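You operate a simulated robot arm through the tools that you are given. There is no shell and no other tool.

You are at the controls of a simulated robot arm. One attempt, no reset.

TASK
Close the green lever, let the pressure off, hang the hose on its hook and stopper the inlet.
Fine: in this order; the button marked Bleed lets the pressure off. Set down upright: hose coupling, red stopper.

The check looks at the end state, three seconds after you hand in, the way a careful person would. Anything else that was tipped, shoved, dropped, spilled or broken makes it a failure. A push-on lid holds only when it is set on centred and level and pressed home; a screw cap is set on level and turned clockwise until tight.

THE ROBOT
A 7-joint arm with a two-finger parallel gripper, fixed in place. Base frame: the origin is at the foot of the arm, x ahead of it, y to its left, z up. Units: mm, rad, N and s.
With the tool pointing down near the work surface it reaches from about 100 to 600 mm from the base axis. Its first joint turns from -2.897 to 2.897 rad. Payload 1.57 kg.
The tool frame sits at the grasp point between the pads (the TCP): z along the fingers, y along the line on which they close. The tips reach 30 mm beyond it. Largest opening 80 mm; finger width 17, thickness 12; the body of the gripper, 40 by 82 mm, starts 80 mm behind the TCP.
Orientation is that of the tool frame in the base frame, as [roll, pitch, yaw] about the fixed x, y, z axes, in that order (R = Rz(yaw) Ry(pitch) Rx(roll)). With the fingers straight down and closing along the base's y, the tool's x points along the base's -x, its y along +y and its z along -z.

THE INTERFACE
- The arm moves only by the tool move_arm. Its argument "targets" is a list of rows, each a list of 2 entries, a list of its own where there are three numbers: the shift along the tool's x, y, z in units of 250 mm (1.0 is 250 mm), then the turn, a rotation vector about the tool's x, y, z in units of 60 degrees (1.0 is 60 degrees). In form: [[[tx, ty, tz], [ax, ay, az]], ...]. A call has 1 to 20 rows; each row is the pose to reach, as a shift and turn from the pose commanded when the call began, along the tool's axes at that moment. "fingers" is the finger opening in cm, from 0 to 8, set as the call begins (left out, the last holds). A call with a number of a shift or a turn outside -1 to 1 is refused whole. Each row takes 0.2 s and may step no farther than 50 mm and 0.15 rad from the row before; otherwise, or with a gripper value out of range, the whole call is refused. A pose out of reach is approached as far as the arm can. The call stops where the force on the tool passes 50 N (or 10 N more than at its start, if that is more) or the arm is blocked; 0.2 s more then pass. Each finger travels about 72 mm/s and halts on what it meets, pressing with about 43 N; the grip force reading is that of the motor and also rises with nothing between the fingers. The clock runs only during rows and for 0.2 s after the last one: add rows that repeat a pose to give the fingers time. It gives the time, the measured TCP pose, the force on the tool (base axes), the opening and the grip force at its end, in the units of the frame above (readings bear some noise), with the torque about the TCP (base axes, N m) and any sound that the robot's microphone picked up.
- Cameras (640 x 400 px; columns grow to the right, rows downward): "scene" is fixed at [404.5, 511.4, 1830.1]; the picture's right is [-0.93, -0.36, 0.00], its down [-0.20, 0.51, -0.84] and it looks along [0.30, -0.78, -0.55] (base axes); focal length 364 px, centre (320, 200). "wrist" rides on the gripper at [72, -7, -122] in the tool frame; the picture's right is [0.09, 1.00, 0.00], its down [-0.84, 0.08, -0.54] and it looks along [-0.54, 0.05, 0.84] (tool axes); focal length 238 px, centre (320, 200). There is no depth. A picture from a camera that has moved, and an enlarged one, comes with that camera's place and axes in the base frame and with its lens. The place of the scene camera against the robot may be out by one fixed shift of up to 18 mm in any direction.
- capture(camera): a new picture of that camera. It takes no simulated time.
- move_column(by): slides the trunk up (or, below 0, down) by that many mm; the arm rides with it, the base frame stays. It gives what a move gives, with no picture.
- zoom(camera, box): a new picture of the part [left, top, right, bottom] of that camera's present view, enlarged. It takes no simulated time.
- finish_job(): hands the job in; it is judged then, once.

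Nothing tells you positions but the pictures and the camera data. Unless the task says otherwise, let go and move clear before handing in.

The tools are called after "Request:" as name(argument=value, ...) on one line, values as JSON. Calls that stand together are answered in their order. move_arm: Moves the arm, as the interface text tells. Its arguments: {"type":"object","properties":{"targets":{"type":"array"},"fingers":{"type":"number"}},"required":["targets"]} The other tools are called the same way: move_column (by) slides the trunk up or down; capture (camera) takes a picture; zoom (camera, box) takes an enlarged picture of a part of a camera's view; finish_job () hands the job in.

At the start:

```text
clock: 0.0
position: [475.5, -49.9, 1590.2]
orientation: [3.061, -0.065, -3.138]
ft_force: [0.0, 0.6, 0.7]
wrist_torque: [0.01, 0.02, -0.04]
opening: 80.1
finger_force: 0.1
trunk travel left (down, up): [-925.0, 65.0]
```

scene: 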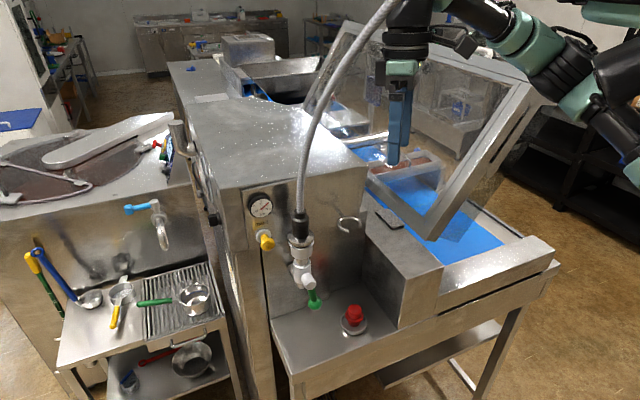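
wrist: 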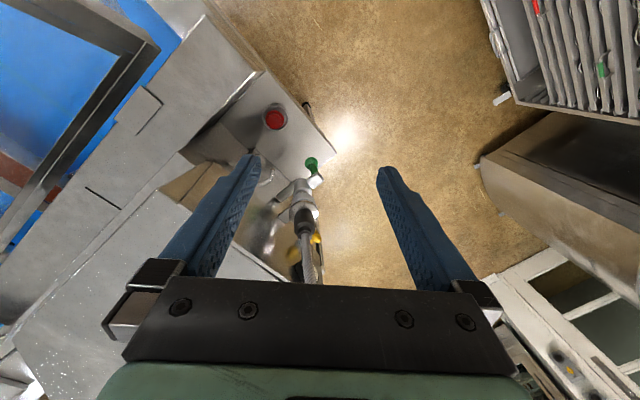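

I see a machine with a gauge, a yellow button, a hose on a valve with a green lever, a hook, and a red stopper on a ledge. I'll look closer before moving anything.

Request:
zoom(camera="scene", box=[230, 170, 390, 350])

Request:
zoom(camera="scene", box=[240, 180, 320, 230])

Request:
zoom(camera="scene", box=[270, 220, 380, 340])

Request:
zoom(camera="wrist", box=[200, 80, 360, 290])

```text
2.22 times, centred on (310, 260) of scene
camera zoom: at [404.5, 511.4, 1830.1], right [-0.93, -0.36, 0.0], down [-0.2, 0.51, -0.84], along [0.3, -0.78, -0.55], focal length 809 px, centre (342, 67)
```

zoom: 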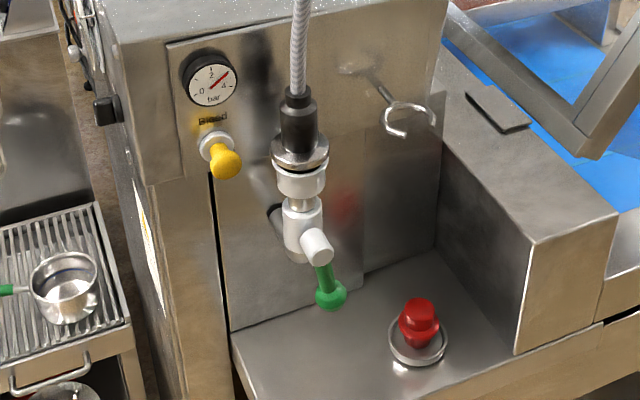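

```text
8.00 times, centred on (280, 205) of scene
camera zoom: at [404.5, 511.4, 1830.1], right [-0.93, -0.36, 0.0], down [-0.2, 0.51, -0.84], along [0.3, -0.78, -0.55], focal length 2913 px, centre (640, 160)
```

zoom: 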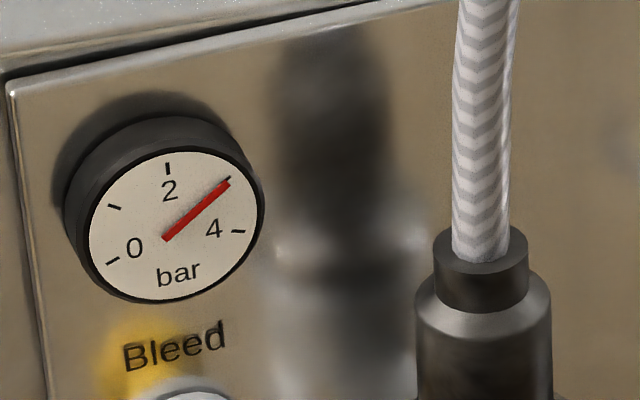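

```text
3.33 times, centred on (325, 280) of scene
camera zoom: at [404.5, 511.4, 1830.1], right [-0.93, -0.36, 0.0], down [-0.2, 0.51, -0.84], along [0.3, -0.78, -0.55], focal length 1214 px, centre (303, -67)
```

zoom: 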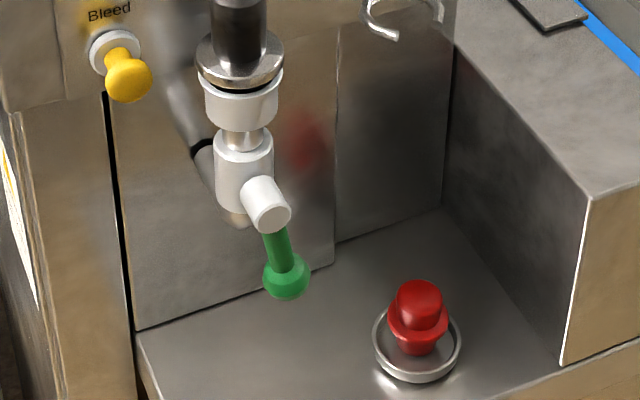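

```text
1.90 times, centred on (280, 185) of wrist
camera zoom: at [411.0, -67.7, 1716.1], right [-0.09, 0.99, 0.09], down [0.87, 0.03, 0.49], along [0.48, 0.12, -0.87], focal length 454 px, centre (396, 229)
```

zoom: 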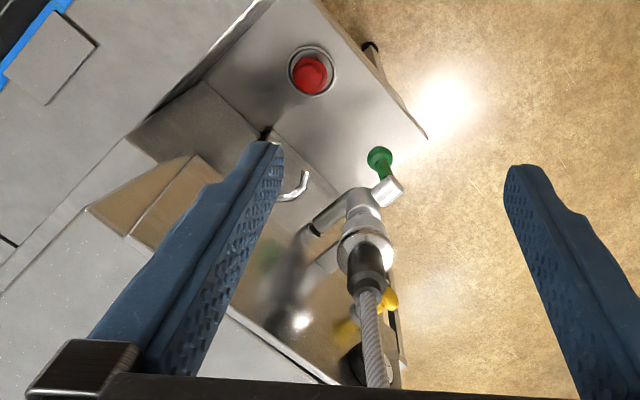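

I take the panel to face roughly (-0.75, 0.66, 0), with the bleed button near (717,-13,1324), the coupling near (653,-42,1346), the lever knob near (612,-21,1168) and the stopper near (535,-112,1077). I'll lower the trunk and tip the tool toward the panel for a closer look.

Request:
move_column(by=-150)

```text
clock: 1.8
position: [474.7, -50.0, 1438.1]
orientation: [3.054, -0.068, -3.139]
ft_force: [0.2, -0.8, 0.5]
wrist_torque: [0.0, -0.01, -0.02]
opening: 79.9
finger_force: 0.0
trunk travel left (down, up): [-775.0, 215.0]
```

The trunk is at a good height and the tool still points nearly straight down. Next I'll swing it to face the panel at 45° so the wrist camera sees the valve area almost level.

Request:
move_arm(targets=[[[-0.0254, 0.0424, 0.0669], [0.0403, -0.1012, 0.0782]], [[-0.0507, 0.0847, 0.1338], [0.0806, -0.2023, 0.1565]], [[-0.0761, 0.1271, 0.2006], [0.1208, -0.3035, 0.2347]], [[-0.1014, 0.1694, 0.2675], [0.1611, -0.4047, 0.3129]], [[-0.1268, 0.2118, 0.3344], [0.2014, -0.5058, 0.3911]], [[-0.1521, 0.2541, 0.4013], [0.2417, -0.607, 0.4694]], [[-0.1775, 0.2965, 0.4681], [0.2819, -0.7081, 0.5476]], [[-0.2028, 0.3388, 0.535], [0.3222, -0.8093, 0.6258]], [[-0.2028, 0.3388, 0.535], [0.3222, -0.8093, 0.6258]]], fingers=8)

Request:
capture(camera="wrist")

Request:
capture(camera="scene")

```text
clock: 3.8
position: [517.7, 46.4, 1310.9]
orientation: [3.14, 0.794, 2.431]
ft_force: [-0.2, 0.0, -0.6]
wrist_torque: [0.02, 0.0, 0.0]
opening: 79.9
finger_force: 0.0
trunk travel left (down, up): [-775.0, 215.0]
```

```text
taken
camera wrist: at [409.6, 130.4, 1345.4], right [0.6, 0.8, -0.07], down [0.2, -0.07, 0.98], along [0.77, -0.6, -0.21], focal length 238 px, centre (320, 200)
```

wrist: 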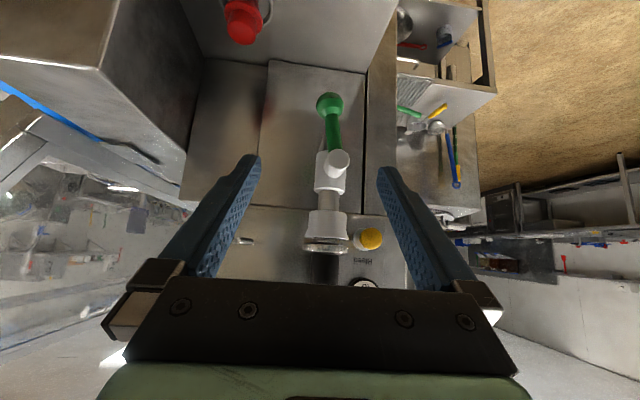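

```text
taken
```

scene: 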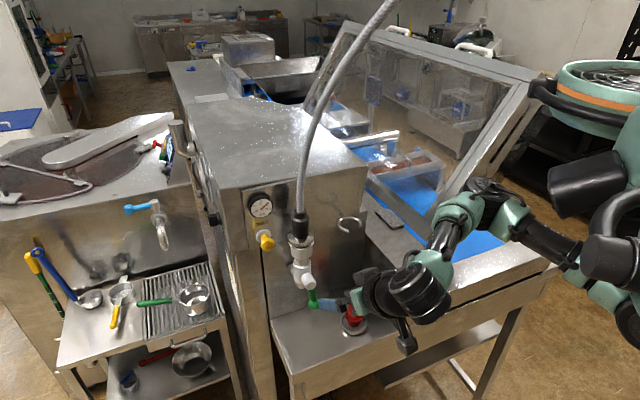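

The wrist view is upside down but clear: the valve with its lever hanging down, the inlet, the coupling and the bleed button. I'll zoom in on each part.

Request:
zoom(camera="wrist", box=[260, 80, 400, 170])

Request:
zoom(camera="wrist", box=[260, 130, 420, 290])

Request:
zoom(camera="wrist", box=[190, 0, 350, 100])

Request:
zoom(camera="scene", box=[280, 200, 380, 260])

```text
4.44 times, centred on (330, 125) of wrist
camera zoom: at [409.6, 130.4, 1345.4], right [0.6, 0.8, -0.07], down [0.2, -0.07, 0.98], along [0.77, -0.6, -0.21], focal length 1059 px, centre (276, 533)
```

zoom: 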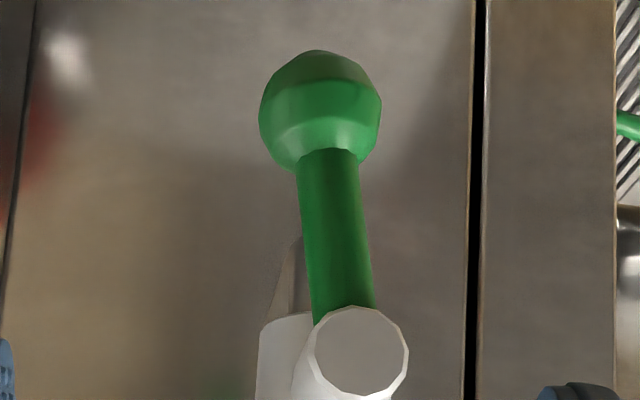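

```text
2.50 times, centred on (340, 210) of wrist
camera zoom: at [409.6, 130.4, 1345.4], right [0.6, 0.8, -0.07], down [0.2, -0.07, 0.98], along [0.77, -0.6, -0.21], focal length 596 px, centre (270, 175)
```

zoom: 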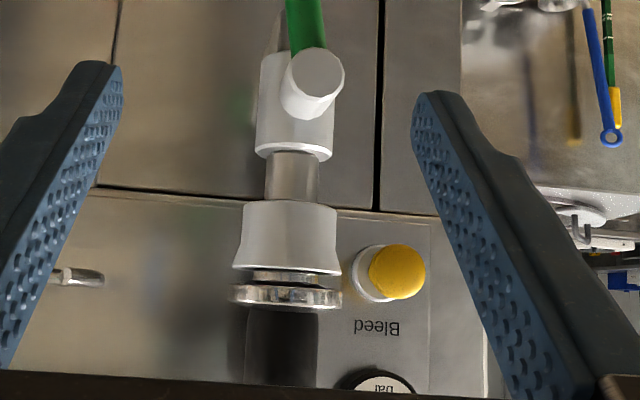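

```text
4.00 times, centred on (270, 50) of wrist
camera zoom: at [409.6, 130.4, 1345.4], right [0.6, 0.8, -0.07], down [0.2, -0.07, 0.98], along [0.77, -0.6, -0.21], focal length 953 px, centre (520, 800)
```

zoom: 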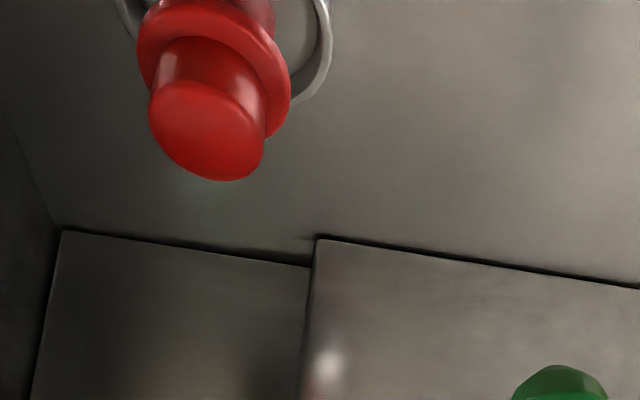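

```text
6.40 times, centred on (330, 230) of scene
camera zoom: at [404.5, 511.4, 1830.1], right [-0.93, -0.36, 0.0], down [-0.2, 0.51, -0.84], along [0.3, -0.78, -0.55], focal length 2331 px, centre (256, 8)
```

zoom: 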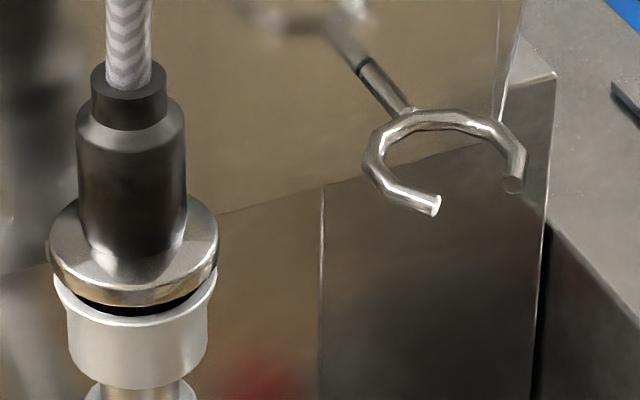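

The lever stub points out along the panel normal, and the lever hangs down with a slight tilt to the scene's right, so it can swing to one side. I'll lower the trunk, level the tool with the fingers closed, and look at the lever from the front.

Request:
move_column(by=-140)

Request:
move_arm(targets=[[[-0.013, -0.02, 0.005], [0, -0.124, 0]], [[-0.027, -0.04, 0.01], [0, -0.247, 0]], [[-0.04, -0.06, 0.016], [0, -0.371, 0]], [[-0.053, -0.08, 0.021], [0, -0.495, 0]], [[-0.067, -0.1, 0.026], [0, -0.618, 0]], [[-0.08, -0.119, 0.031], [0, -0.742, 0]], [[-0.08, -0.119, 0.031], [0, -0.742, 0]]], fingers=0)

Request:
capture(camera="wrist")

Request:
capture(camera="scene")

```text
clock: 5.4
position: [517.1, 45.9, 1170.3]
orientation: [-3.141, 0.789, 2.432]
ft_force: [-0.7, 0.1, 1.0]
wrist_torque: [0.02, 0.03, -0.01]
opening: 80.1
finger_force: 0.0
trunk travel left (down, up): [-635.0, 355.0]
```

```text
clock: 7.0
position: [510.7, 6.8, 1165.0]
orientation: [-2.656, 1.532, 2.905]
ft_force: [-0.1, -0.1, 0.7]
wrist_torque: [0.02, 0.0, 0.0]
opening: 0.0
finger_force: 21.0
trunk travel left (down, up): [-635.0, 355.0]
```

```text
taken
camera wrist: at [411.6, 82.9, 1097.0], right [0.65, 0.75, -0.11], down [-0.32, 0.41, 0.85], along [0.68, -0.52, 0.51], focal length 238 px, centre (320, 200)
```

wrist: 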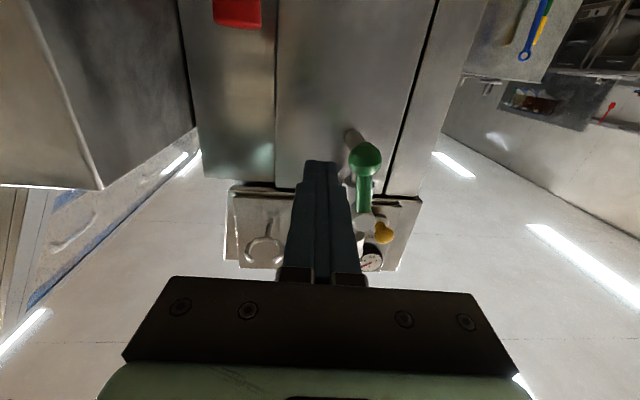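

```text
taken
```

scene: 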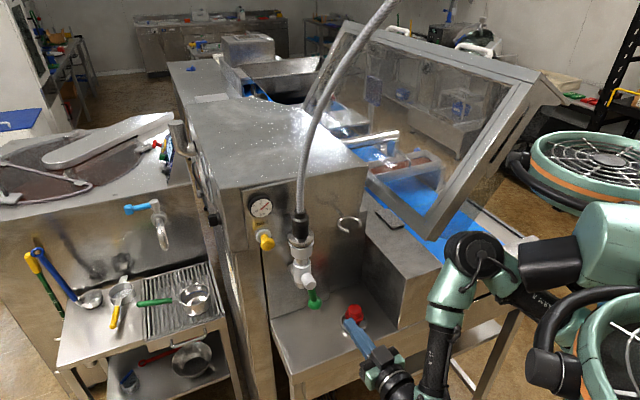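

The arm stopped about 15 mm short of the height I asked for. I'll issue a hold to see whether it settles, and zoom on the lever.

Request:
move_arm(targets=[[[0, 0, 0], [0, 0, 0]], [[0, 0, 0], [0, 0, 0]]])

Request:
zoom(camera="wrist", box=[310, 110, 450, 290])

Request:
zoom(camera="wrist", box=[220, 180, 440, 290])

```text
clock: 7.6
position: [511.3, 8.9, 1165.5]
orientation: [-2.657, 1.532, 2.907]
ft_force: [0.0, 0.0, 0.3]
wrist_torque: [0.0, 0.0, 0.03]
opening: 0.0
finger_force: 21.3
trunk travel left (down, up): [-635.0, 355.0]
```

```text
2.22 times, centred on (380, 200) of wrist
camera zoom: at [411.8, 84.1, 1097.6], right [0.65, 0.75, -0.11], down [-0.33, 0.41, 0.85], along [0.68, -0.52, 0.51], focal length 530 px, centre (187, 200)
```

zoom: 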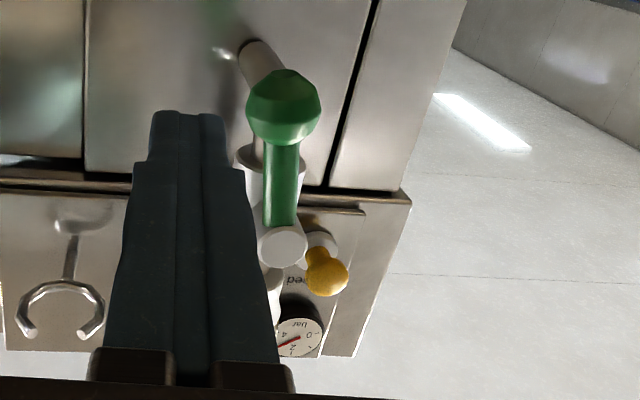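

```text
2.91 times, centred on (330, 235) of wrist
camera zoom: at [411.8, 84.1, 1097.6], right [0.65, 0.75, -0.11], down [-0.33, 0.41, 0.85], along [0.68, -0.52, 0.51], focal length 693 px, centre (291, 98)
```

zoom: 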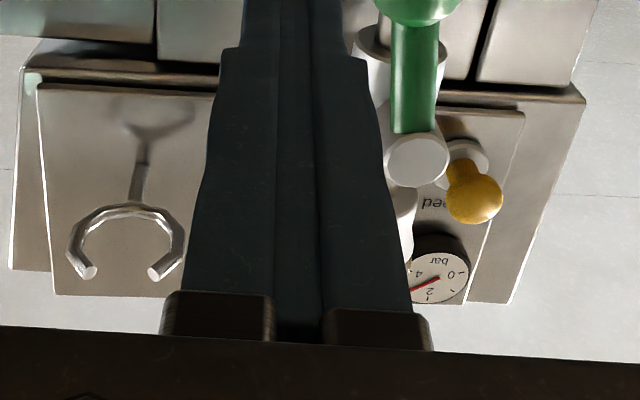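

The lever is clearly visible, tilted slightly to the scene's right of straight down. The wrist seems near a joint limit, so I'll raise the arm relative to the trunk and lower the trunk to compensate.

Request:
move_arm(targets=[[[-0.15, 0, 0], [0, 0, 0]], [[-0.3, 0, 0], [0, 0, 0]], [[-0.45, 0, 0], [0, 0, 0]], [[-0.6, 0, 0], [0, 0, 0]], [[-0.6, 0, 0], [0, 0, 0]]])

Request:
move_column(by=-150)

Request:
capture(camera="scene")

Request:
capture(camera="wrist")

```text
clock: 9.0
position: [544.5, 3.2, 1285.8]
orientation: [-2.968, 1.461, 2.631]
ft_force: [-0.2, -0.5, -0.1]
wrist_torque: [-0.03, -0.01, -0.01]
opening: 0.0
finger_force: 21.2
out of reach, approached as far as the arm can: row 1, 2, 3, 4, 5
trunk travel left (down, up): [-635.0, 355.0]
stopped in row 5: the arm was blocked; the commanded pose is now the measured one
```

```text
clock: 10.8
position: [545.2, 2.7, 1136.6]
orientation: [-2.974, 1.462, 2.621]
ft_force: [0.3, -0.9, 0.1]
wrist_torque: [0.01, 0.02, -0.03]
opening: 0.0
finger_force: 21.3
trunk travel left (down, up): [-485.0, 505.0]
```

```text
taken
```

scene: 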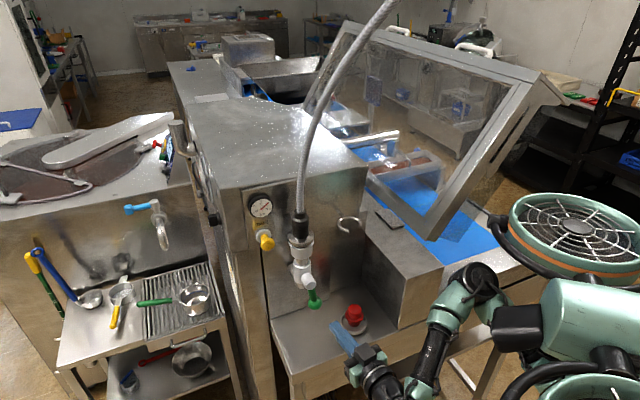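

```text
taken
camera wrist: at [439.9, 78.1, 1078.0], right [0.62, 0.78, -0.11], down [-0.29, 0.36, 0.89], along [0.73, -0.52, 0.45], focal length 238 px, centre (320, 200)
```

wrist: 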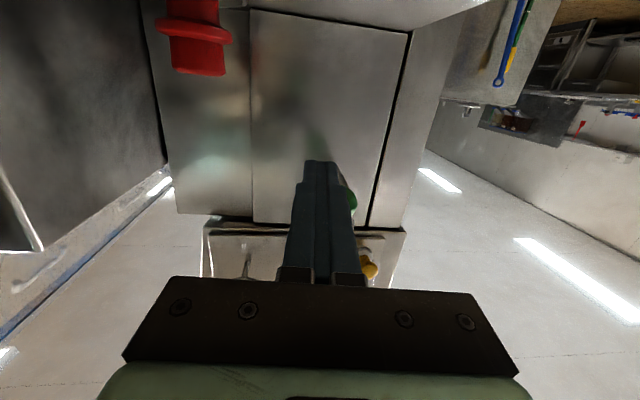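

The arm hit a reach limit, so I'm backing off from the panel. I'll tilt the tool down again while raising it, to see which configuration the arm prefers.

Request:
move_arm(targets=[[[-0.1, 0, -0.04], [0, 0.1, 0]], [[-0.2, 0, -0.08], [0, 0.2, 0]], [[-0.3, 0, -0.12], [0, 0.3, 0]], [[-0.4, 0, -0.16], [0, 0.4, 0]], [[-0.5, 0, -0.2], [0, 0.5, 0]], [[-0.6, 0, -0.24], [0, 0.6, 0]], [[-0.7, 0, -0.24], [0, 0.6, 0]], [[-0.8, 0, -0.24], [0, 0.6, 0]], [[-0.8, 0, -0.24], [0, 0.6, 0]]])

Request:
capture(camera="scene")

```text
clock: 13.0
position: [577.5, -14.7, 1247.2]
orientation: [-3.096, 0.741, 2.476]
ft_force: [-0.2, -0.3, 0.1]
wrist_torque: [-0.02, 0.02, -0.04]
opening: 0.2
finger_force: 21.3
out of reach, approached as far as the arm can: row 5, 6, 7, 8, 9
trunk travel left (down, up): [-485.0, 505.0]
stopped in row 9: the arm was blocked; the commanded pose is now the measured one
```

```text
taken
```

scene: 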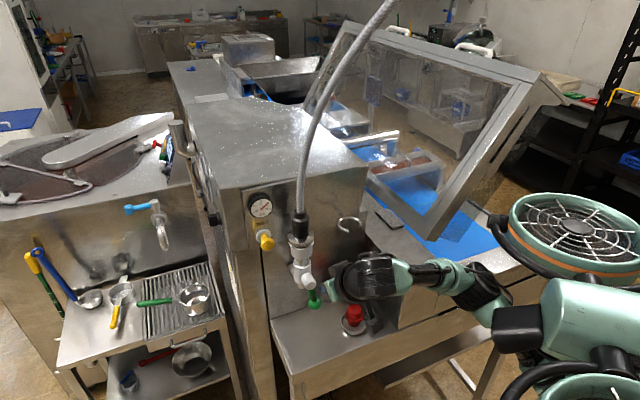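

The arm slid forward near the valve instead of rising, so its reach envelope differs from my guess. I'll back straight off from the panel and look at the arm itself.

Request:
move_arm(targets=[[[0.1, 0, -0.09], [0, 0, 0]], [[0.2, 0, -0.18], [0, 0, 0]], [[0.295, 0, -0.27], [0, 0, 0]], [[0.295, 0, -0.27], [0, 0, 0]]])

Request:
zoom(camera="scene", box=[300, 180, 640, 400])

Request:
capture(camera="wrist")

```text
clock: 14.2
position: [527.3, 40.1, 1180.7]
orientation: [-3.088, 0.637, 2.502]
ft_force: [-0.1, 0.4, 0.2]
wrist_torque: [0.0, 0.0, -0.03]
opening: 0.0
finger_force: 21.3
out of reach, approached as far as the arm can: row 2, 3, 4
trunk travel left (down, up): [-485.0, 505.0]
stopped in row 4: the arm was blocked; the commanded pose is now the measured one
```

```text
1.82 times, centred on (470, 290) of scene
camera zoom: at [404.5, 511.4, 1830.1], right [-0.93, -0.36, 0.0], down [-0.2, 0.51, -0.84], along [0.3, -0.78, -0.55], focal length 662 px, centre (47, 36)
```

zoom: 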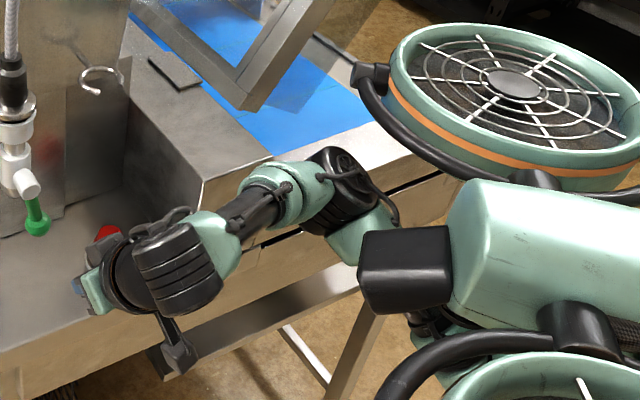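

```text
taken
camera wrist: at [421.7, 117.0, 1235.8], right [0.56, 0.82, -0.1], down [0.35, -0.13, 0.93], along [0.75, -0.55, -0.36], focal length 238 px, centre (320, 200)
```

wrist: 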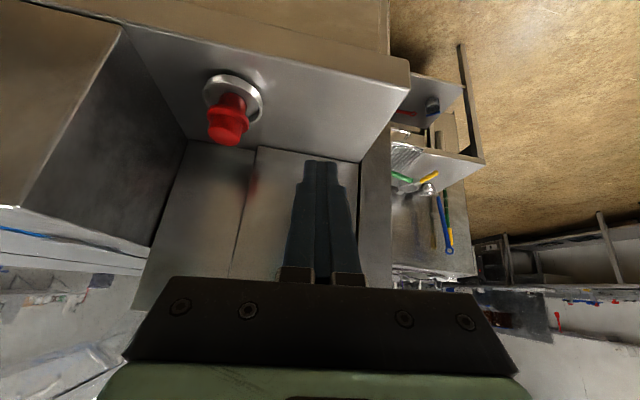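

I now think the arm was nearly stretched out rather than folded, so the trunk went too low. I'll raise the trunk and test from a more central arm posture.

Request:
move_column(by=200)

Request:
move_arm(targets=[[[0.04, 0, 0.05], [0, -0.05, 0]], [[0.1, 0, 0.1], [0, -0.1, 0]], [[0.15, 0, 0.15], [0, -0.15, 0]], [[0.2, 0, 0.2], [0, -0.15, 0]], [[0.2, 0, 0.2], [0, -0.15, 0]]])

Request:
capture(camera="scene")

```text
clock: 16.3
position: [526.2, 38.8, 1380.9]
orientation: [-3.089, 0.637, 2.499]
ft_force: [0.5, -1.0, 0.0]
wrist_torque: [0.06, -0.02, 0.0]
opening: 0.0
finger_force: 21.7
trunk travel left (down, up): [-685.0, 305.0]
```

```text
clock: 17.5
position: [514.9, 41.6, 1313.1]
orientation: [-3.081, 0.804, 2.508]
ft_force: [0.2, 0.0, 0.7]
wrist_torque: [0.04, 0.0, 0.04]
opening: 0.0
finger_force: 21.8
trunk travel left (down, up): [-685.0, 305.0]
```

```text
taken
```

scene: 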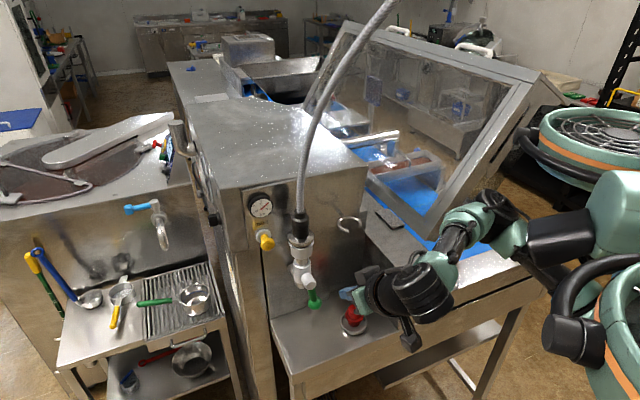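

This posture works without a reach warning. I'll test flattening the tool here, in free space in front of the panel.

Request:
move_arm(targets=[[[0, 0, 0], [0, -0.12, 0]], [[0, 0, 0], [0, -0.24, 0]], [[0, 0, 0], [0, -0.36, 0]], [[0, 0, 0], [0, -0.36, 0]]])

Request:
move_arm(targets=[[[0, 0, 0], [0, -0.12, 0]], [[0, 0, 0], [0, -0.24, 0]], [[0, 0, 0], [0, -0.36, 0]], [[0, 0, 0], [0, -0.36, 0]]])

```text
clock: 18.5
position: [515.3, 41.7, 1314.7]
orientation: [-3.033, 1.177, 2.567]
ft_force: [-0.3, 0.0, 1.2]
wrist_torque: [-0.02, -0.02, -0.01]
opening: 0.1
finger_force: 21.5
trunk travel left (down, up): [-685.0, 305.0]
```

```text
clock: 19.7
position: [540.6, 19.6, 1277.0]
orientation: [-2.478, 1.471, 3.103]
ft_force: [-0.1, -0.2, 0.3]
wrist_torque: [-0.01, 0.01, 0.01]
opening: 0.0
finger_force: 21.3
out of reach, approached as far as the arm can: row 2, 3, 4
trunk travel left (down, up): [-685.0, 305.0]
stopped in row 4: the arm was blocked; the commanded pose is now the measured one
```

The tool flattens better when the arm sits lower relative to the trunk. I'll raise the trunk 200 mm, lower the arm by as much, and test again.

Request:
move_column(by=150)

Request:
move_arm(targets=[[[0.15, 0, -0.02], [0, 0.05, 0]], [[0.3, 0, -0.04], [0, 0.1, 0]], [[0.45, 0, -0.06], [0, 0.15, 0]], [[0.6, 0, -0.08], [0, 0.15, 0]], [[0.75, 0, -0.1], [0, 0.15, 0]], [[0.9, 0, -0.12], [0, 0.15, 0]], [[0.9, 0, -0.12], [0, 0.15, 0]]])

Request:
capture(camera="scene")

```text
clock: 21.5
position: [541.2, 20.8, 1426.8]
orientation: [-2.47, 1.472, 3.115]
ft_force: [-0.6, 0.2, 0.2]
wrist_torque: [-0.03, -0.04, 0.0]
opening: 0.0
finger_force: 21.3
trunk travel left (down, up): [-835.0, 155.0]
```

```text
clock: 23.1
position: [497.0, 43.9, 1208.9]
orientation: [-2.886, 1.338, 2.705]
ft_force: [-0.4, -1.3, -0.3]
wrist_torque: [0.01, 0.03, -0.03]
opening: 0.0
finger_force: 21.6
trunk travel left (down, up): [-835.0, 155.0]
```

```text
taken
```

scene: 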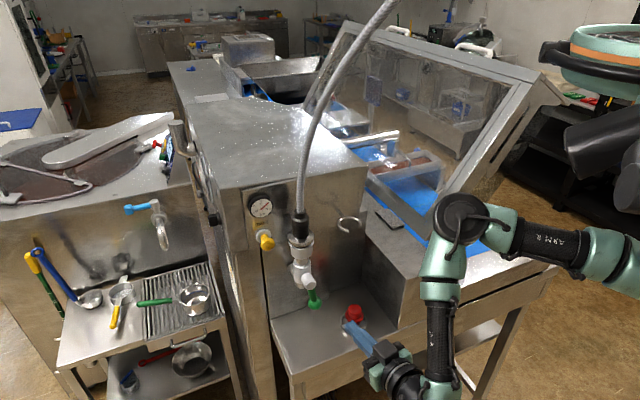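

No reach warning in this posture. I'll flatten the tool fully from here.

Request:
move_arm(targets=[[[0, 0, 0], [0, -0.11, 0]], [[0, 0, 0], [0, -0.22, 0]], [[0, 0, 0], [0, -0.22, 0]]])

Request:
capture(camera="wrist")

```text
clock: 23.9
position: [531.4, 48.6, 1215.1]
orientation: [-1.556, 1.512, -2.244]
ft_force: [-0.7, -0.1, 0.3]
wrist_torque: [-0.04, 0.0, -0.04]
opening: 0.0
finger_force: 21.4
out of reach, approached as far as the arm can: row 2, 3
trunk travel left (down, up): [-835.0, 155.0]
```

```text
taken
camera wrist: at [430.1, 116.5, 1143.2], right [0.63, 0.76, -0.15], down [-0.34, 0.44, 0.83], along [0.7, -0.47, 0.54], focal length 238 px, centre (320, 200)
```

wrist: 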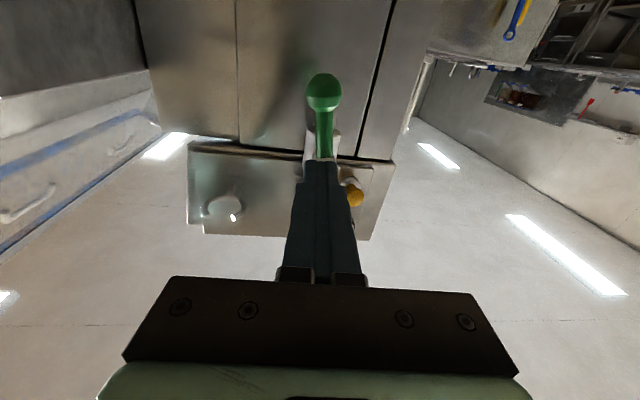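

A level tool sits right at a wrist limit, but about 20° below horizontal is comfortable, so I'll work there. I'm moving the closed fingers to the right of the lever knob, still well in front of it.

Request:
move_arm(targets=[[[0.025, -0.024, 0.053], [0.0042, 0.0837, 0.015]], [[0.051, -0.048, 0.106], [0.0084, 0.1674, 0.03]], [[0.076, -0.073, 0.159], [0.0125, 0.2511, 0.045]], [[0.102, -0.097, 0.212], [0.0167, 0.3348, 0.0603]], [[0.102, -0.097, 0.212], [0.0167, 0.3348, 0.0603]]])

Request:
capture(camera="wrist")

Request:
zoom(camera="scene", box=[270, 220, 400, 340])

```text
clock: 25.1
position: [555.0, -4.2, 1191.6]
orientation: [-3.139, 1.224, 2.427]
ft_force: [-0.4, -0.6, 0.6]
wrist_torque: [0.0, -0.02, -0.01]
opening: 0.0
finger_force: 21.3
trunk travel left (down, up): [-835.0, 155.0]
```

```text
taken
camera wrist: at [446.6, 80.8, 1164.7], right [0.63, 0.77, -0.09], down [-0.12, 0.21, 0.97], along [0.77, -0.6, 0.22], focal length 238 px, centre (320, 200)
```

wrist: 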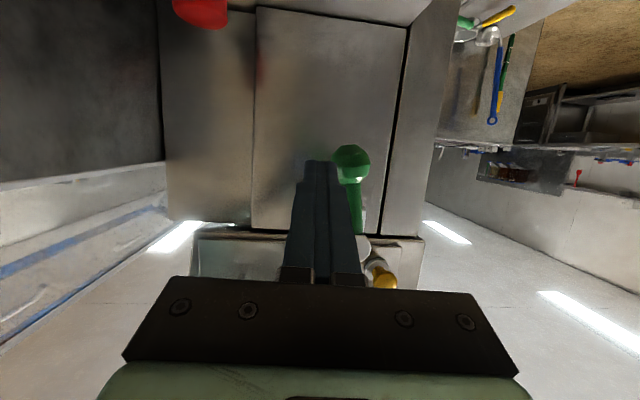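

```text
3.33 times, centred on (335, 280) of scene
camera zoom: at [404.5, 511.4, 1830.1], right [-0.93, -0.36, 0.0], down [-0.2, 0.51, -0.84], along [0.3, -0.78, -0.55], focal length 1214 px, centre (270, -67)
```

zoom: 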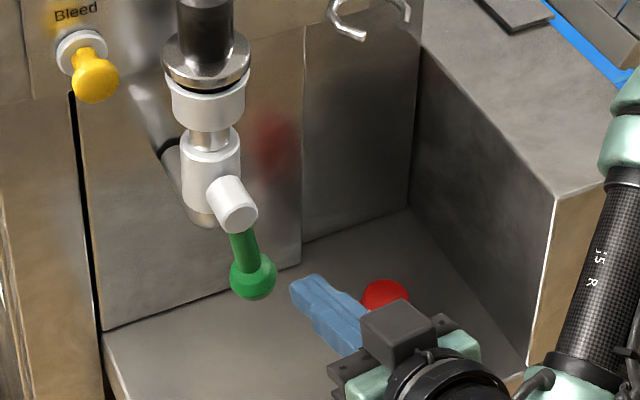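

The knob triangulates to about 477 mm along the panel-inward axis, 386 lateral and 1174 high. I'll shift right, move in beside the knob, and push it left gently to test which way the lever is free.

Request:
move_arm(targets=[[[0, -0.06, 0], [0, 0, 0]], [[-0.013, -0.06, 0.065], [0, 0, 0]], [[-0.026, -0.06, 0.131], [0, 0, 0]], [[-0.026, -0.04, 0.131], [0, 0, 0]], [[-0.026, -0.02, 0.131], [0, 0, 0]], [[-0.026, 0.0, 0.131], [0, 0, 0]], [[-0.026, 0.02, 0.131], [0, 0, 0]], [[-0.026, 0.04, 0.131], [0, 0, 0]], [[-0.026, 0.06, 0.131], [0, 0, 0]]])

Request:
capture(camera="wrist")

Request:
zoom(camera="scene", box=[270, 220, 400, 340])

```text
clock: 27.1
position: [581.2, -28.0, 1185.5]
orientation: [-3.09, 1.224, 2.428]
ft_force: [-25.5, -11.8, 8.6]
wrist_torque: [-0.13, 0.05, -0.38]
opening: 0.0
finger_force: 21.2
trunk travel left (down, up): [-835.0, 155.0]
stopped in row 9: the force on the tool passed its limit at 51 N (the readings are from after the stop); the commanded pose is now the measured one
```

```text
taken
camera wrist: at [476.0, 62.8, 1158.7], right [0.66, 0.74, -0.1], down [-0.1, 0.23, 0.97], along [0.74, -0.63, 0.22], focal length 238 px, centre (320, 200)
```

wrist: 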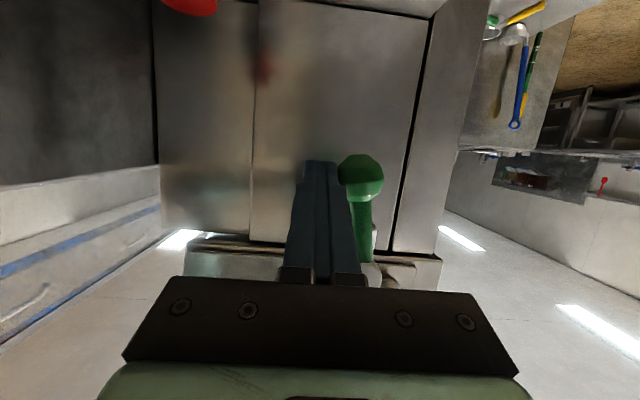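

```text
3.33 times, centred on (335, 280) of scene
camera zoom: at [404.5, 511.4, 1830.1], right [-0.93, -0.36, 0.0], down [-0.2, 0.51, -0.84], along [0.3, -0.78, -0.55], focal length 1214 px, centre (270, -67)
```

zoom: 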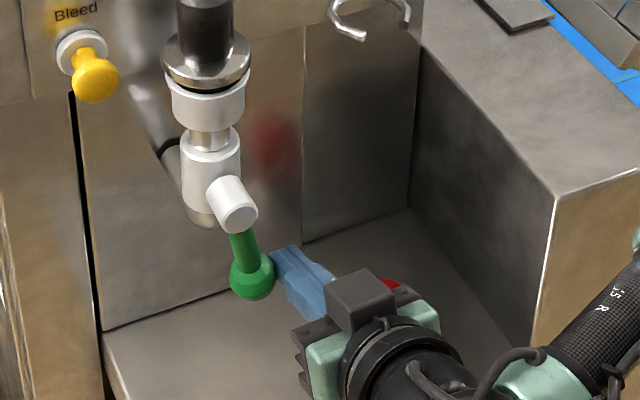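

The lever did not move to the left at 51 N, so that is its open stop and it must close to the right. I'll back off, go around to the left side of the knob, and check position.

Request:
move_arm(targets=[[[0, -0.048, 0.002], [0, 0, 0]], [[0.037, -0.053, -0.1], [-0.022, -0.001, -0.008]], [[0.075, -0.058, -0.204], [-0.044, -0.001, -0.016]], [[0.075, -0.058, -0.204], [-0.044, -0.001, -0.016]]])

```text
clock: 28.1
position: [536.5, 3.7, 1181.7]
orientation: [-3.1, 1.22, 2.484]
ft_force: [0.2, -0.6, 0.2]
wrist_torque: [0.01, -0.01, -0.02]
opening: 0.1
finger_force: 21.2
trunk travel left (down, up): [-835.0, 155.0]
```

I'm clear of the lever now. Next I'll move across in front of the stub to its left side and then forward beside the knob.

Request:
move_arm(targets=[[[-0.003, 0.144, 0.002], [0, 0, 0]], [[-0.006, 0.288, 0.004], [0, 0, 0]], [[-0.045, 0.286, 0.111], [0, 0, 0]], [[-0.084, 0.284, 0.218], [0, 0, 0]], [[-0.084, 0.284, 0.218], [0, 0, 0]]])

Request:
capture(camera="wrist")

```text
clock: 29.3
position: [629.0, 19.4, 1182.6]
orientation: [-3.102, 1.22, 2.485]
ft_force: [0.2, -0.1, 0.9]
wrist_torque: [-0.04, 0.01, 0.0]
opening: 0.3
finger_force: 21.1
trunk travel left (down, up): [-835.0, 155.0]
```

```text
taken
camera wrist: at [517.1, 102.8, 1156.8], right [0.61, 0.78, -0.1], down [-0.11, 0.21, 0.97], along [0.78, -0.58, 0.22], focal length 238 px, centre (320, 200)
```

wrist: 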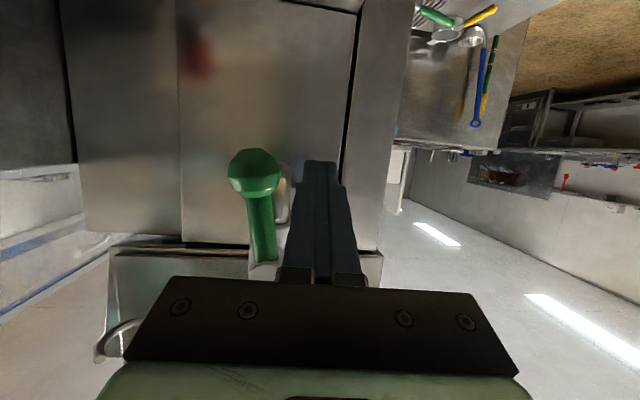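

The finger is now just left of the knob. I'll push it right along its arc, first to about 40°, and check.

Request:
move_arm(targets=[[[0.003, -0.026, 0], [0, 0, 0]], [[0.006, -0.052, 0.001], [0, 0, 0]], [[0.01, -0.076, 0.002], [0, 0, 0]], [[0.015, -0.1, 0.003], [0, 0, 0]], [[0.016, -0.126, 0.003], [0, 0, 0]], [[0.016, -0.152, 0.003], [0, 0, 0]], [[0.012, -0.178, 0], [0, 0, 0]], [[0.007, -0.204, -0.002], [0, 0, 0]]])

Request:
capture(camera="wrist")

Request:
zoom(camera="scene", box=[270, 220, 400, 340])

```text
clock: 31.1
position: [592.2, -19.0, 1180.6]
orientation: [-3.096, 1.218, 2.489]
ft_force: [0.5, 3.7, -0.6]
wrist_torque: [0.0, -0.02, 0.04]
opening: 0.0
finger_force: 21.1
trunk travel left (down, up): [-835.0, 155.0]
```

```text
taken
camera wrist: at [481.6, 64.7, 1155.1], right [0.61, 0.78, -0.1], down [-0.11, 0.21, 0.97], along [0.78, -0.58, 0.22], focal length 238 px, centre (320, 200)
```

wrist: 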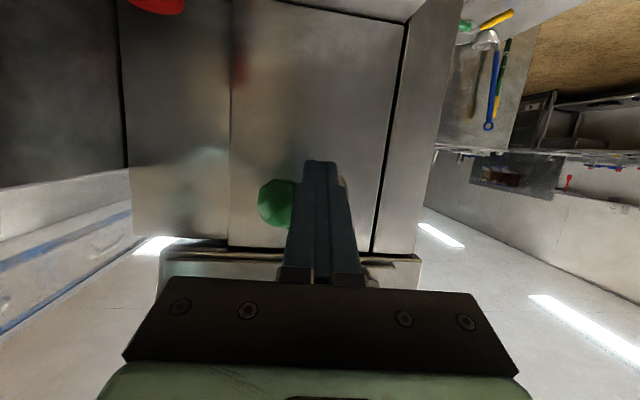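

```text
3.33 times, centred on (335, 280) of scene
camera zoom: at [404.5, 511.4, 1830.1], right [-0.93, -0.36, 0.0], down [-0.2, 0.51, -0.84], along [0.3, -0.78, -0.55], focal length 1214 px, centre (270, -67)
```

zoom: 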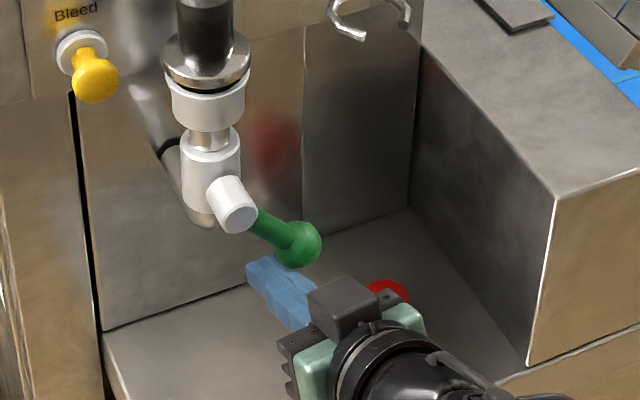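

The lever swings right freely and is at about 45°. I'll continue along the arc up to horizontal.

Request:
move_arm(targets=[[[-0.009, -0.026, -0.004], [0, 0, 0]], [[-0.018, -0.051, -0.008], [0, 0, 0]], [[-0.032, -0.075, -0.013], [0, 0, 0]], [[-0.046, -0.098, -0.019], [0, 0, 0]], [[-0.064, -0.119, -0.026], [0, 0, 0]], [[-0.082, -0.14, -0.033], [0, 0, 0]], [[-0.105, -0.157, -0.041], [0, 0, 0]], [[-0.127, -0.174, -0.05], [0, 0, 0]], [[-0.152, -0.186, -0.06], [0, 0, 0]], [[-0.178, -0.198, -0.069], [0, 0, 0]]])

Request:
capture(camera="wrist")

Request:
zoom(camera="scene", box=[270, 220, 400, 340])

```text
clock: 33.3
position: [562.9, -54.2, 1225.6]
orientation: [-3.091, 1.211, 2.494]
ft_force: [-1.7, 3.6, -14.3]
wrist_torque: [-0.01, 0.11, -0.15]
opening: 0.3
finger_force: 21.0
trunk travel left (down, up): [-835.0, 155.0]
```

```text
taken
camera wrist: at [450.4, 28.4, 1200.9], right [0.61, 0.78, -0.1], down [-0.1, 0.21, 0.97], along [0.78, -0.58, 0.21], focal length 238 px, centre (320, 200)
```

wrist: 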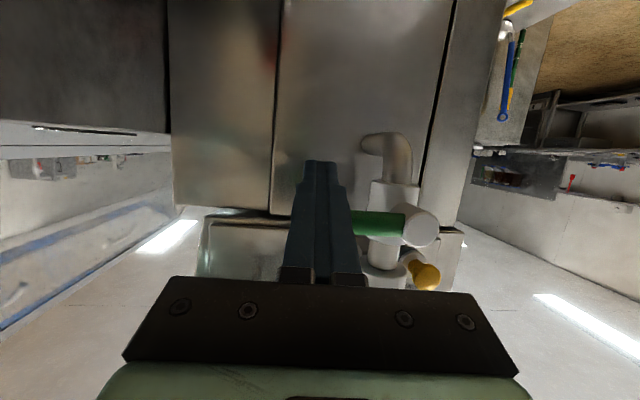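

```text
3.33 times, centred on (335, 280) of scene
camera zoom: at [404.5, 511.4, 1830.1], right [-0.93, -0.36, 0.0], down [-0.2, 0.51, -0.84], along [0.3, -0.78, -0.55], focal length 1214 px, centre (270, -67)
```

zoom: 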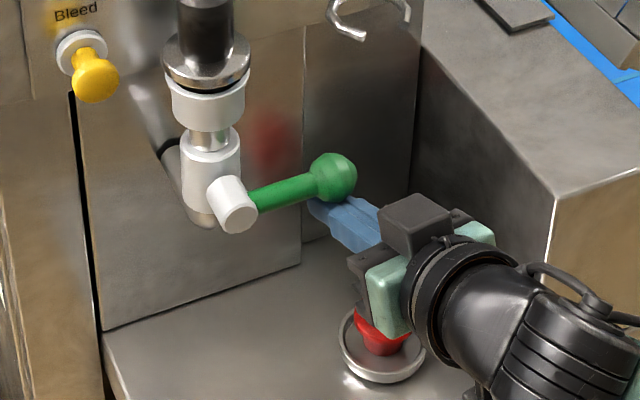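

The lever is close to horizontal with about 14 N of load. I'll push it up a bit more to find its closed stop.

Request:
move_arm(targets=[[[-0.01, -0.004, -0.004], [0, 0, 0]], [[-0.02, -0.008, -0.008], [0, 0, 0]], [[-0.03, -0.011, -0.012], [0, 0, 0]], [[-0.04, -0.014, -0.015], [0, 0, 0]], [[-0.05, -0.016, -0.019], [0, 0, 0]], [[-0.06, -0.018, -0.023], [0, 0, 0]]])

Request:
zoom(camera="wrist", box=[280, 120, 460, 300])

Request:
zoom(camera="scene", box=[270, 220, 400, 340])

```text
clock: 34.6
position: [555.8, -55.9, 1226.9]
orientation: [-3.067, 1.177, 2.519]
ft_force: [0.7, 2.2, -6.0]
wrist_torque: [-0.4, -0.39, -0.18]
opening: 0.1
finger_force: 20.9
trunk travel left (down, up): [-835.0, 155.0]
stopped in row 6: the force on the tool passed its limit at 51 N (the readings are from after the stop); the commanded pose is now the measured one
```

```text
2.22 times, centred on (370, 210) of wrist
camera zoom: at [443.8, 27.4, 1207.4], right [0.6, 0.79, -0.11], down [-0.07, 0.2, 0.98], along [0.79, -0.58, 0.18], focal length 530 px, centre (209, 178)
```

zoom: 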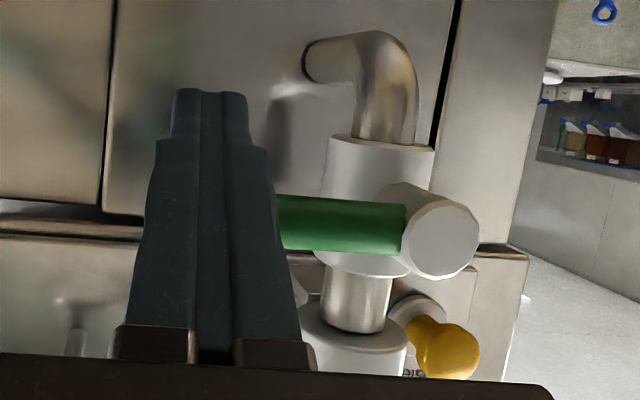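

```text
3.33 times, centred on (335, 280) of scene
camera zoom: at [404.5, 511.4, 1830.1], right [-0.93, -0.36, 0.0], down [-0.2, 0.51, -0.84], along [0.3, -0.78, -0.55], focal length 1214 px, centre (270, -67)
```

zoom: 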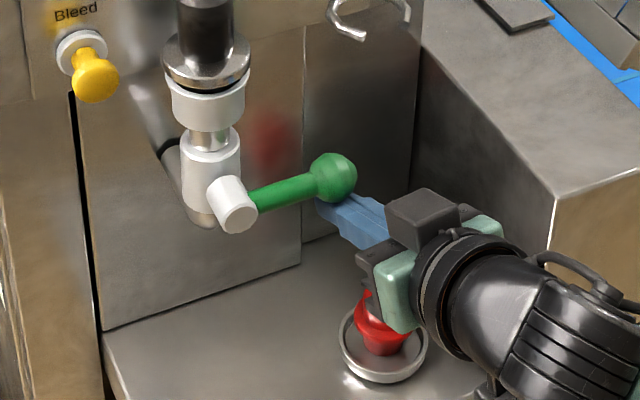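

The lever has reached its closed stop at horizontal. I'll withdraw the finger down and back, then check that the lever stays put.

Request:
move_arm(targets=[[[0.044, 0.001, 0.018], [0, 0, 0]], [[0.085, 0.004, -0.08], [0, 0, 0]], [[0.125, 0.007, -0.18], [0, 0, 0]], [[0.166, 0.009, -0.278], [0, 0, 0]], [[0.166, 0.009, -0.278], [0, 0, 0]]])

Request:
capture(camera="wrist")

Request:
zoom(camera="scene", box=[230, 180, 390, 340])

```text
clock: 35.8
position: [498.2, -4.6, 1216.0]
orientation: [-3.071, 1.185, 2.515]
ft_force: [-0.8, 0.4, 0.1]
wrist_torque: [0.0, 0.04, 0.02]
opening: 0.0
finger_force: 21.4
trunk travel left (down, up): [-835.0, 155.0]
```

```text
taken
camera wrist: at [385.6, 78.2, 1194.9], right [0.61, 0.79, -0.11], down [-0.08, 0.2, 0.98], along [0.79, -0.58, 0.18], focal length 238 px, centre (320, 200)
```

wrist: 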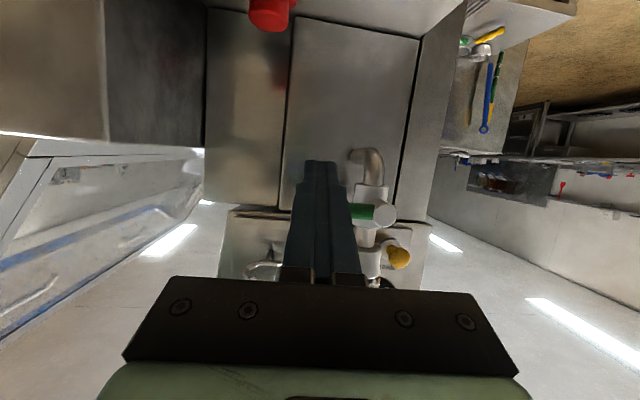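

```text
2.50 times, centred on (310, 260) of scene
camera zoom: at [404.5, 511.4, 1830.1], right [-0.93, -0.36, 0.0], down [-0.2, 0.51, -0.84], along [0.3, -0.78, -0.55], focal length 910 px, centre (345, 50)
```

zoom: 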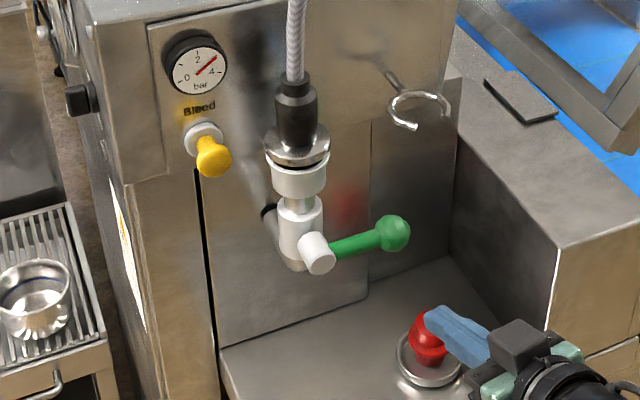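

The lever is closed and stays there. The bleed knob triangulates to about n=555, lateral 463, z=1324, so I'll bring the closed fingertips in front of it.

Request:
move_arm(targets=[[[-0.104, 0.05, -0.004], [0.002, -0.007, 0.006]], [[-0.208, 0.17, -0.008], [0.005, -0.014, 0.013]], [[-0.313, 0.3, -0.012], [0.007, -0.02, 0.019]], [[-0.417, 0.42, -0.016], [0.01, -0.027, 0.026]], [[-0.521, 0.541, -0.02], [0.012, -0.034, 0.032]], [[-0.521, 0.541, -0.02], [0.012, -0.034, 0.032]]])

Request:
capture(camera="wrist")

Request:
capture(camera="scene")

```text
clock: 37.2
position: [621.8, 75.5, 1332.7]
orientation: [3.139, 1.221, 2.425]
ft_force: [0.2, 0.5, 0.6]
wrist_torque: [0.0, -0.02, 0.0]
opening: 0.0
finger_force: 21.1
trunk travel left (down, up): [-835.0, 155.0]
```

```text
taken
camera wrist: at [512.1, 162.0, 1307.1], right [0.63, 0.77, -0.09], down [-0.12, 0.2, 0.97], along [0.77, -0.6, 0.22], focal length 238 px, centre (320, 200)
```

wrist: 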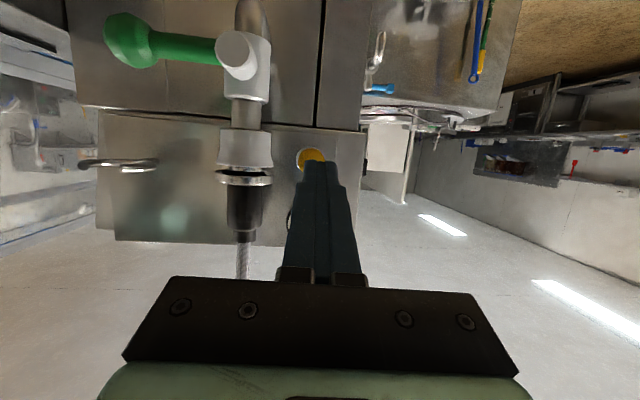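

```text
taken
```

scene: 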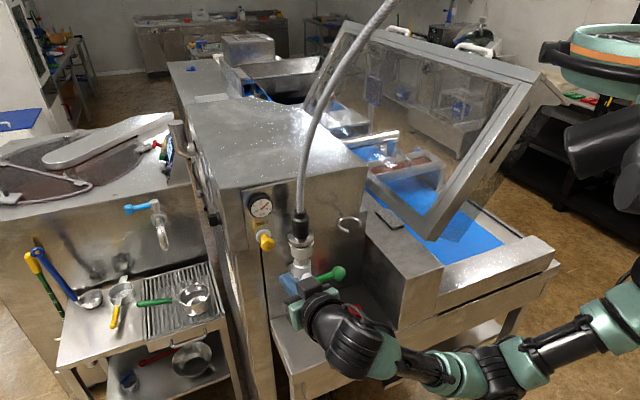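

The fingertip sits right in front of the bleed knob, and I can also see the coupling, hook and closed lever. I'll zoom in to check alignment before pressing.

Request:
zoom(camera="wrist", box=[200, 90, 360, 250])

Request:
zoom(camera="scene", box=[240, 180, 320, 260])

```text
2.50 times, centred on (280, 170) of wrist
camera zoom: at [512.1, 162.0, 1307.1], right [0.63, 0.77, -0.09], down [-0.12, 0.2, 0.97], along [0.77, -0.6, 0.22], focal length 596 px, centre (420, 275)
```

zoom: 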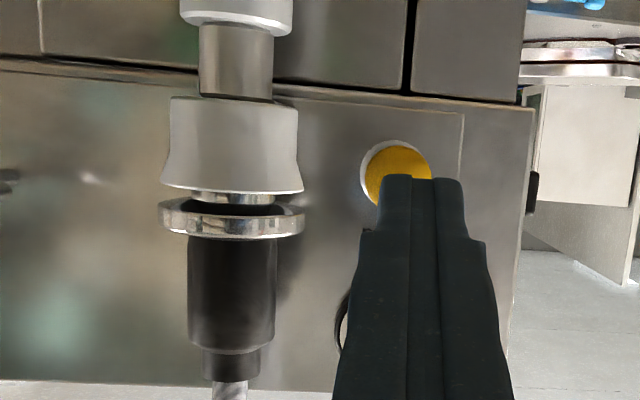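

```text
5.00 times, centred on (280, 220) of scene
camera zoom: at [404.5, 511.4, 1830.1], right [-0.93, -0.36, 0.0], down [-0.2, 0.51, -0.84], along [0.3, -0.78, -0.55], focal length 1821 px, centre (520, 100)
```

zoom: 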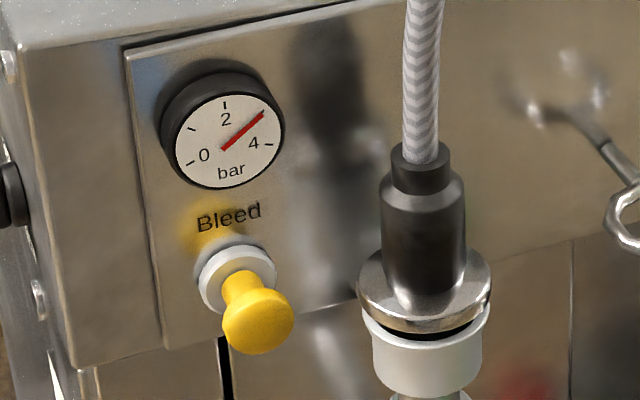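

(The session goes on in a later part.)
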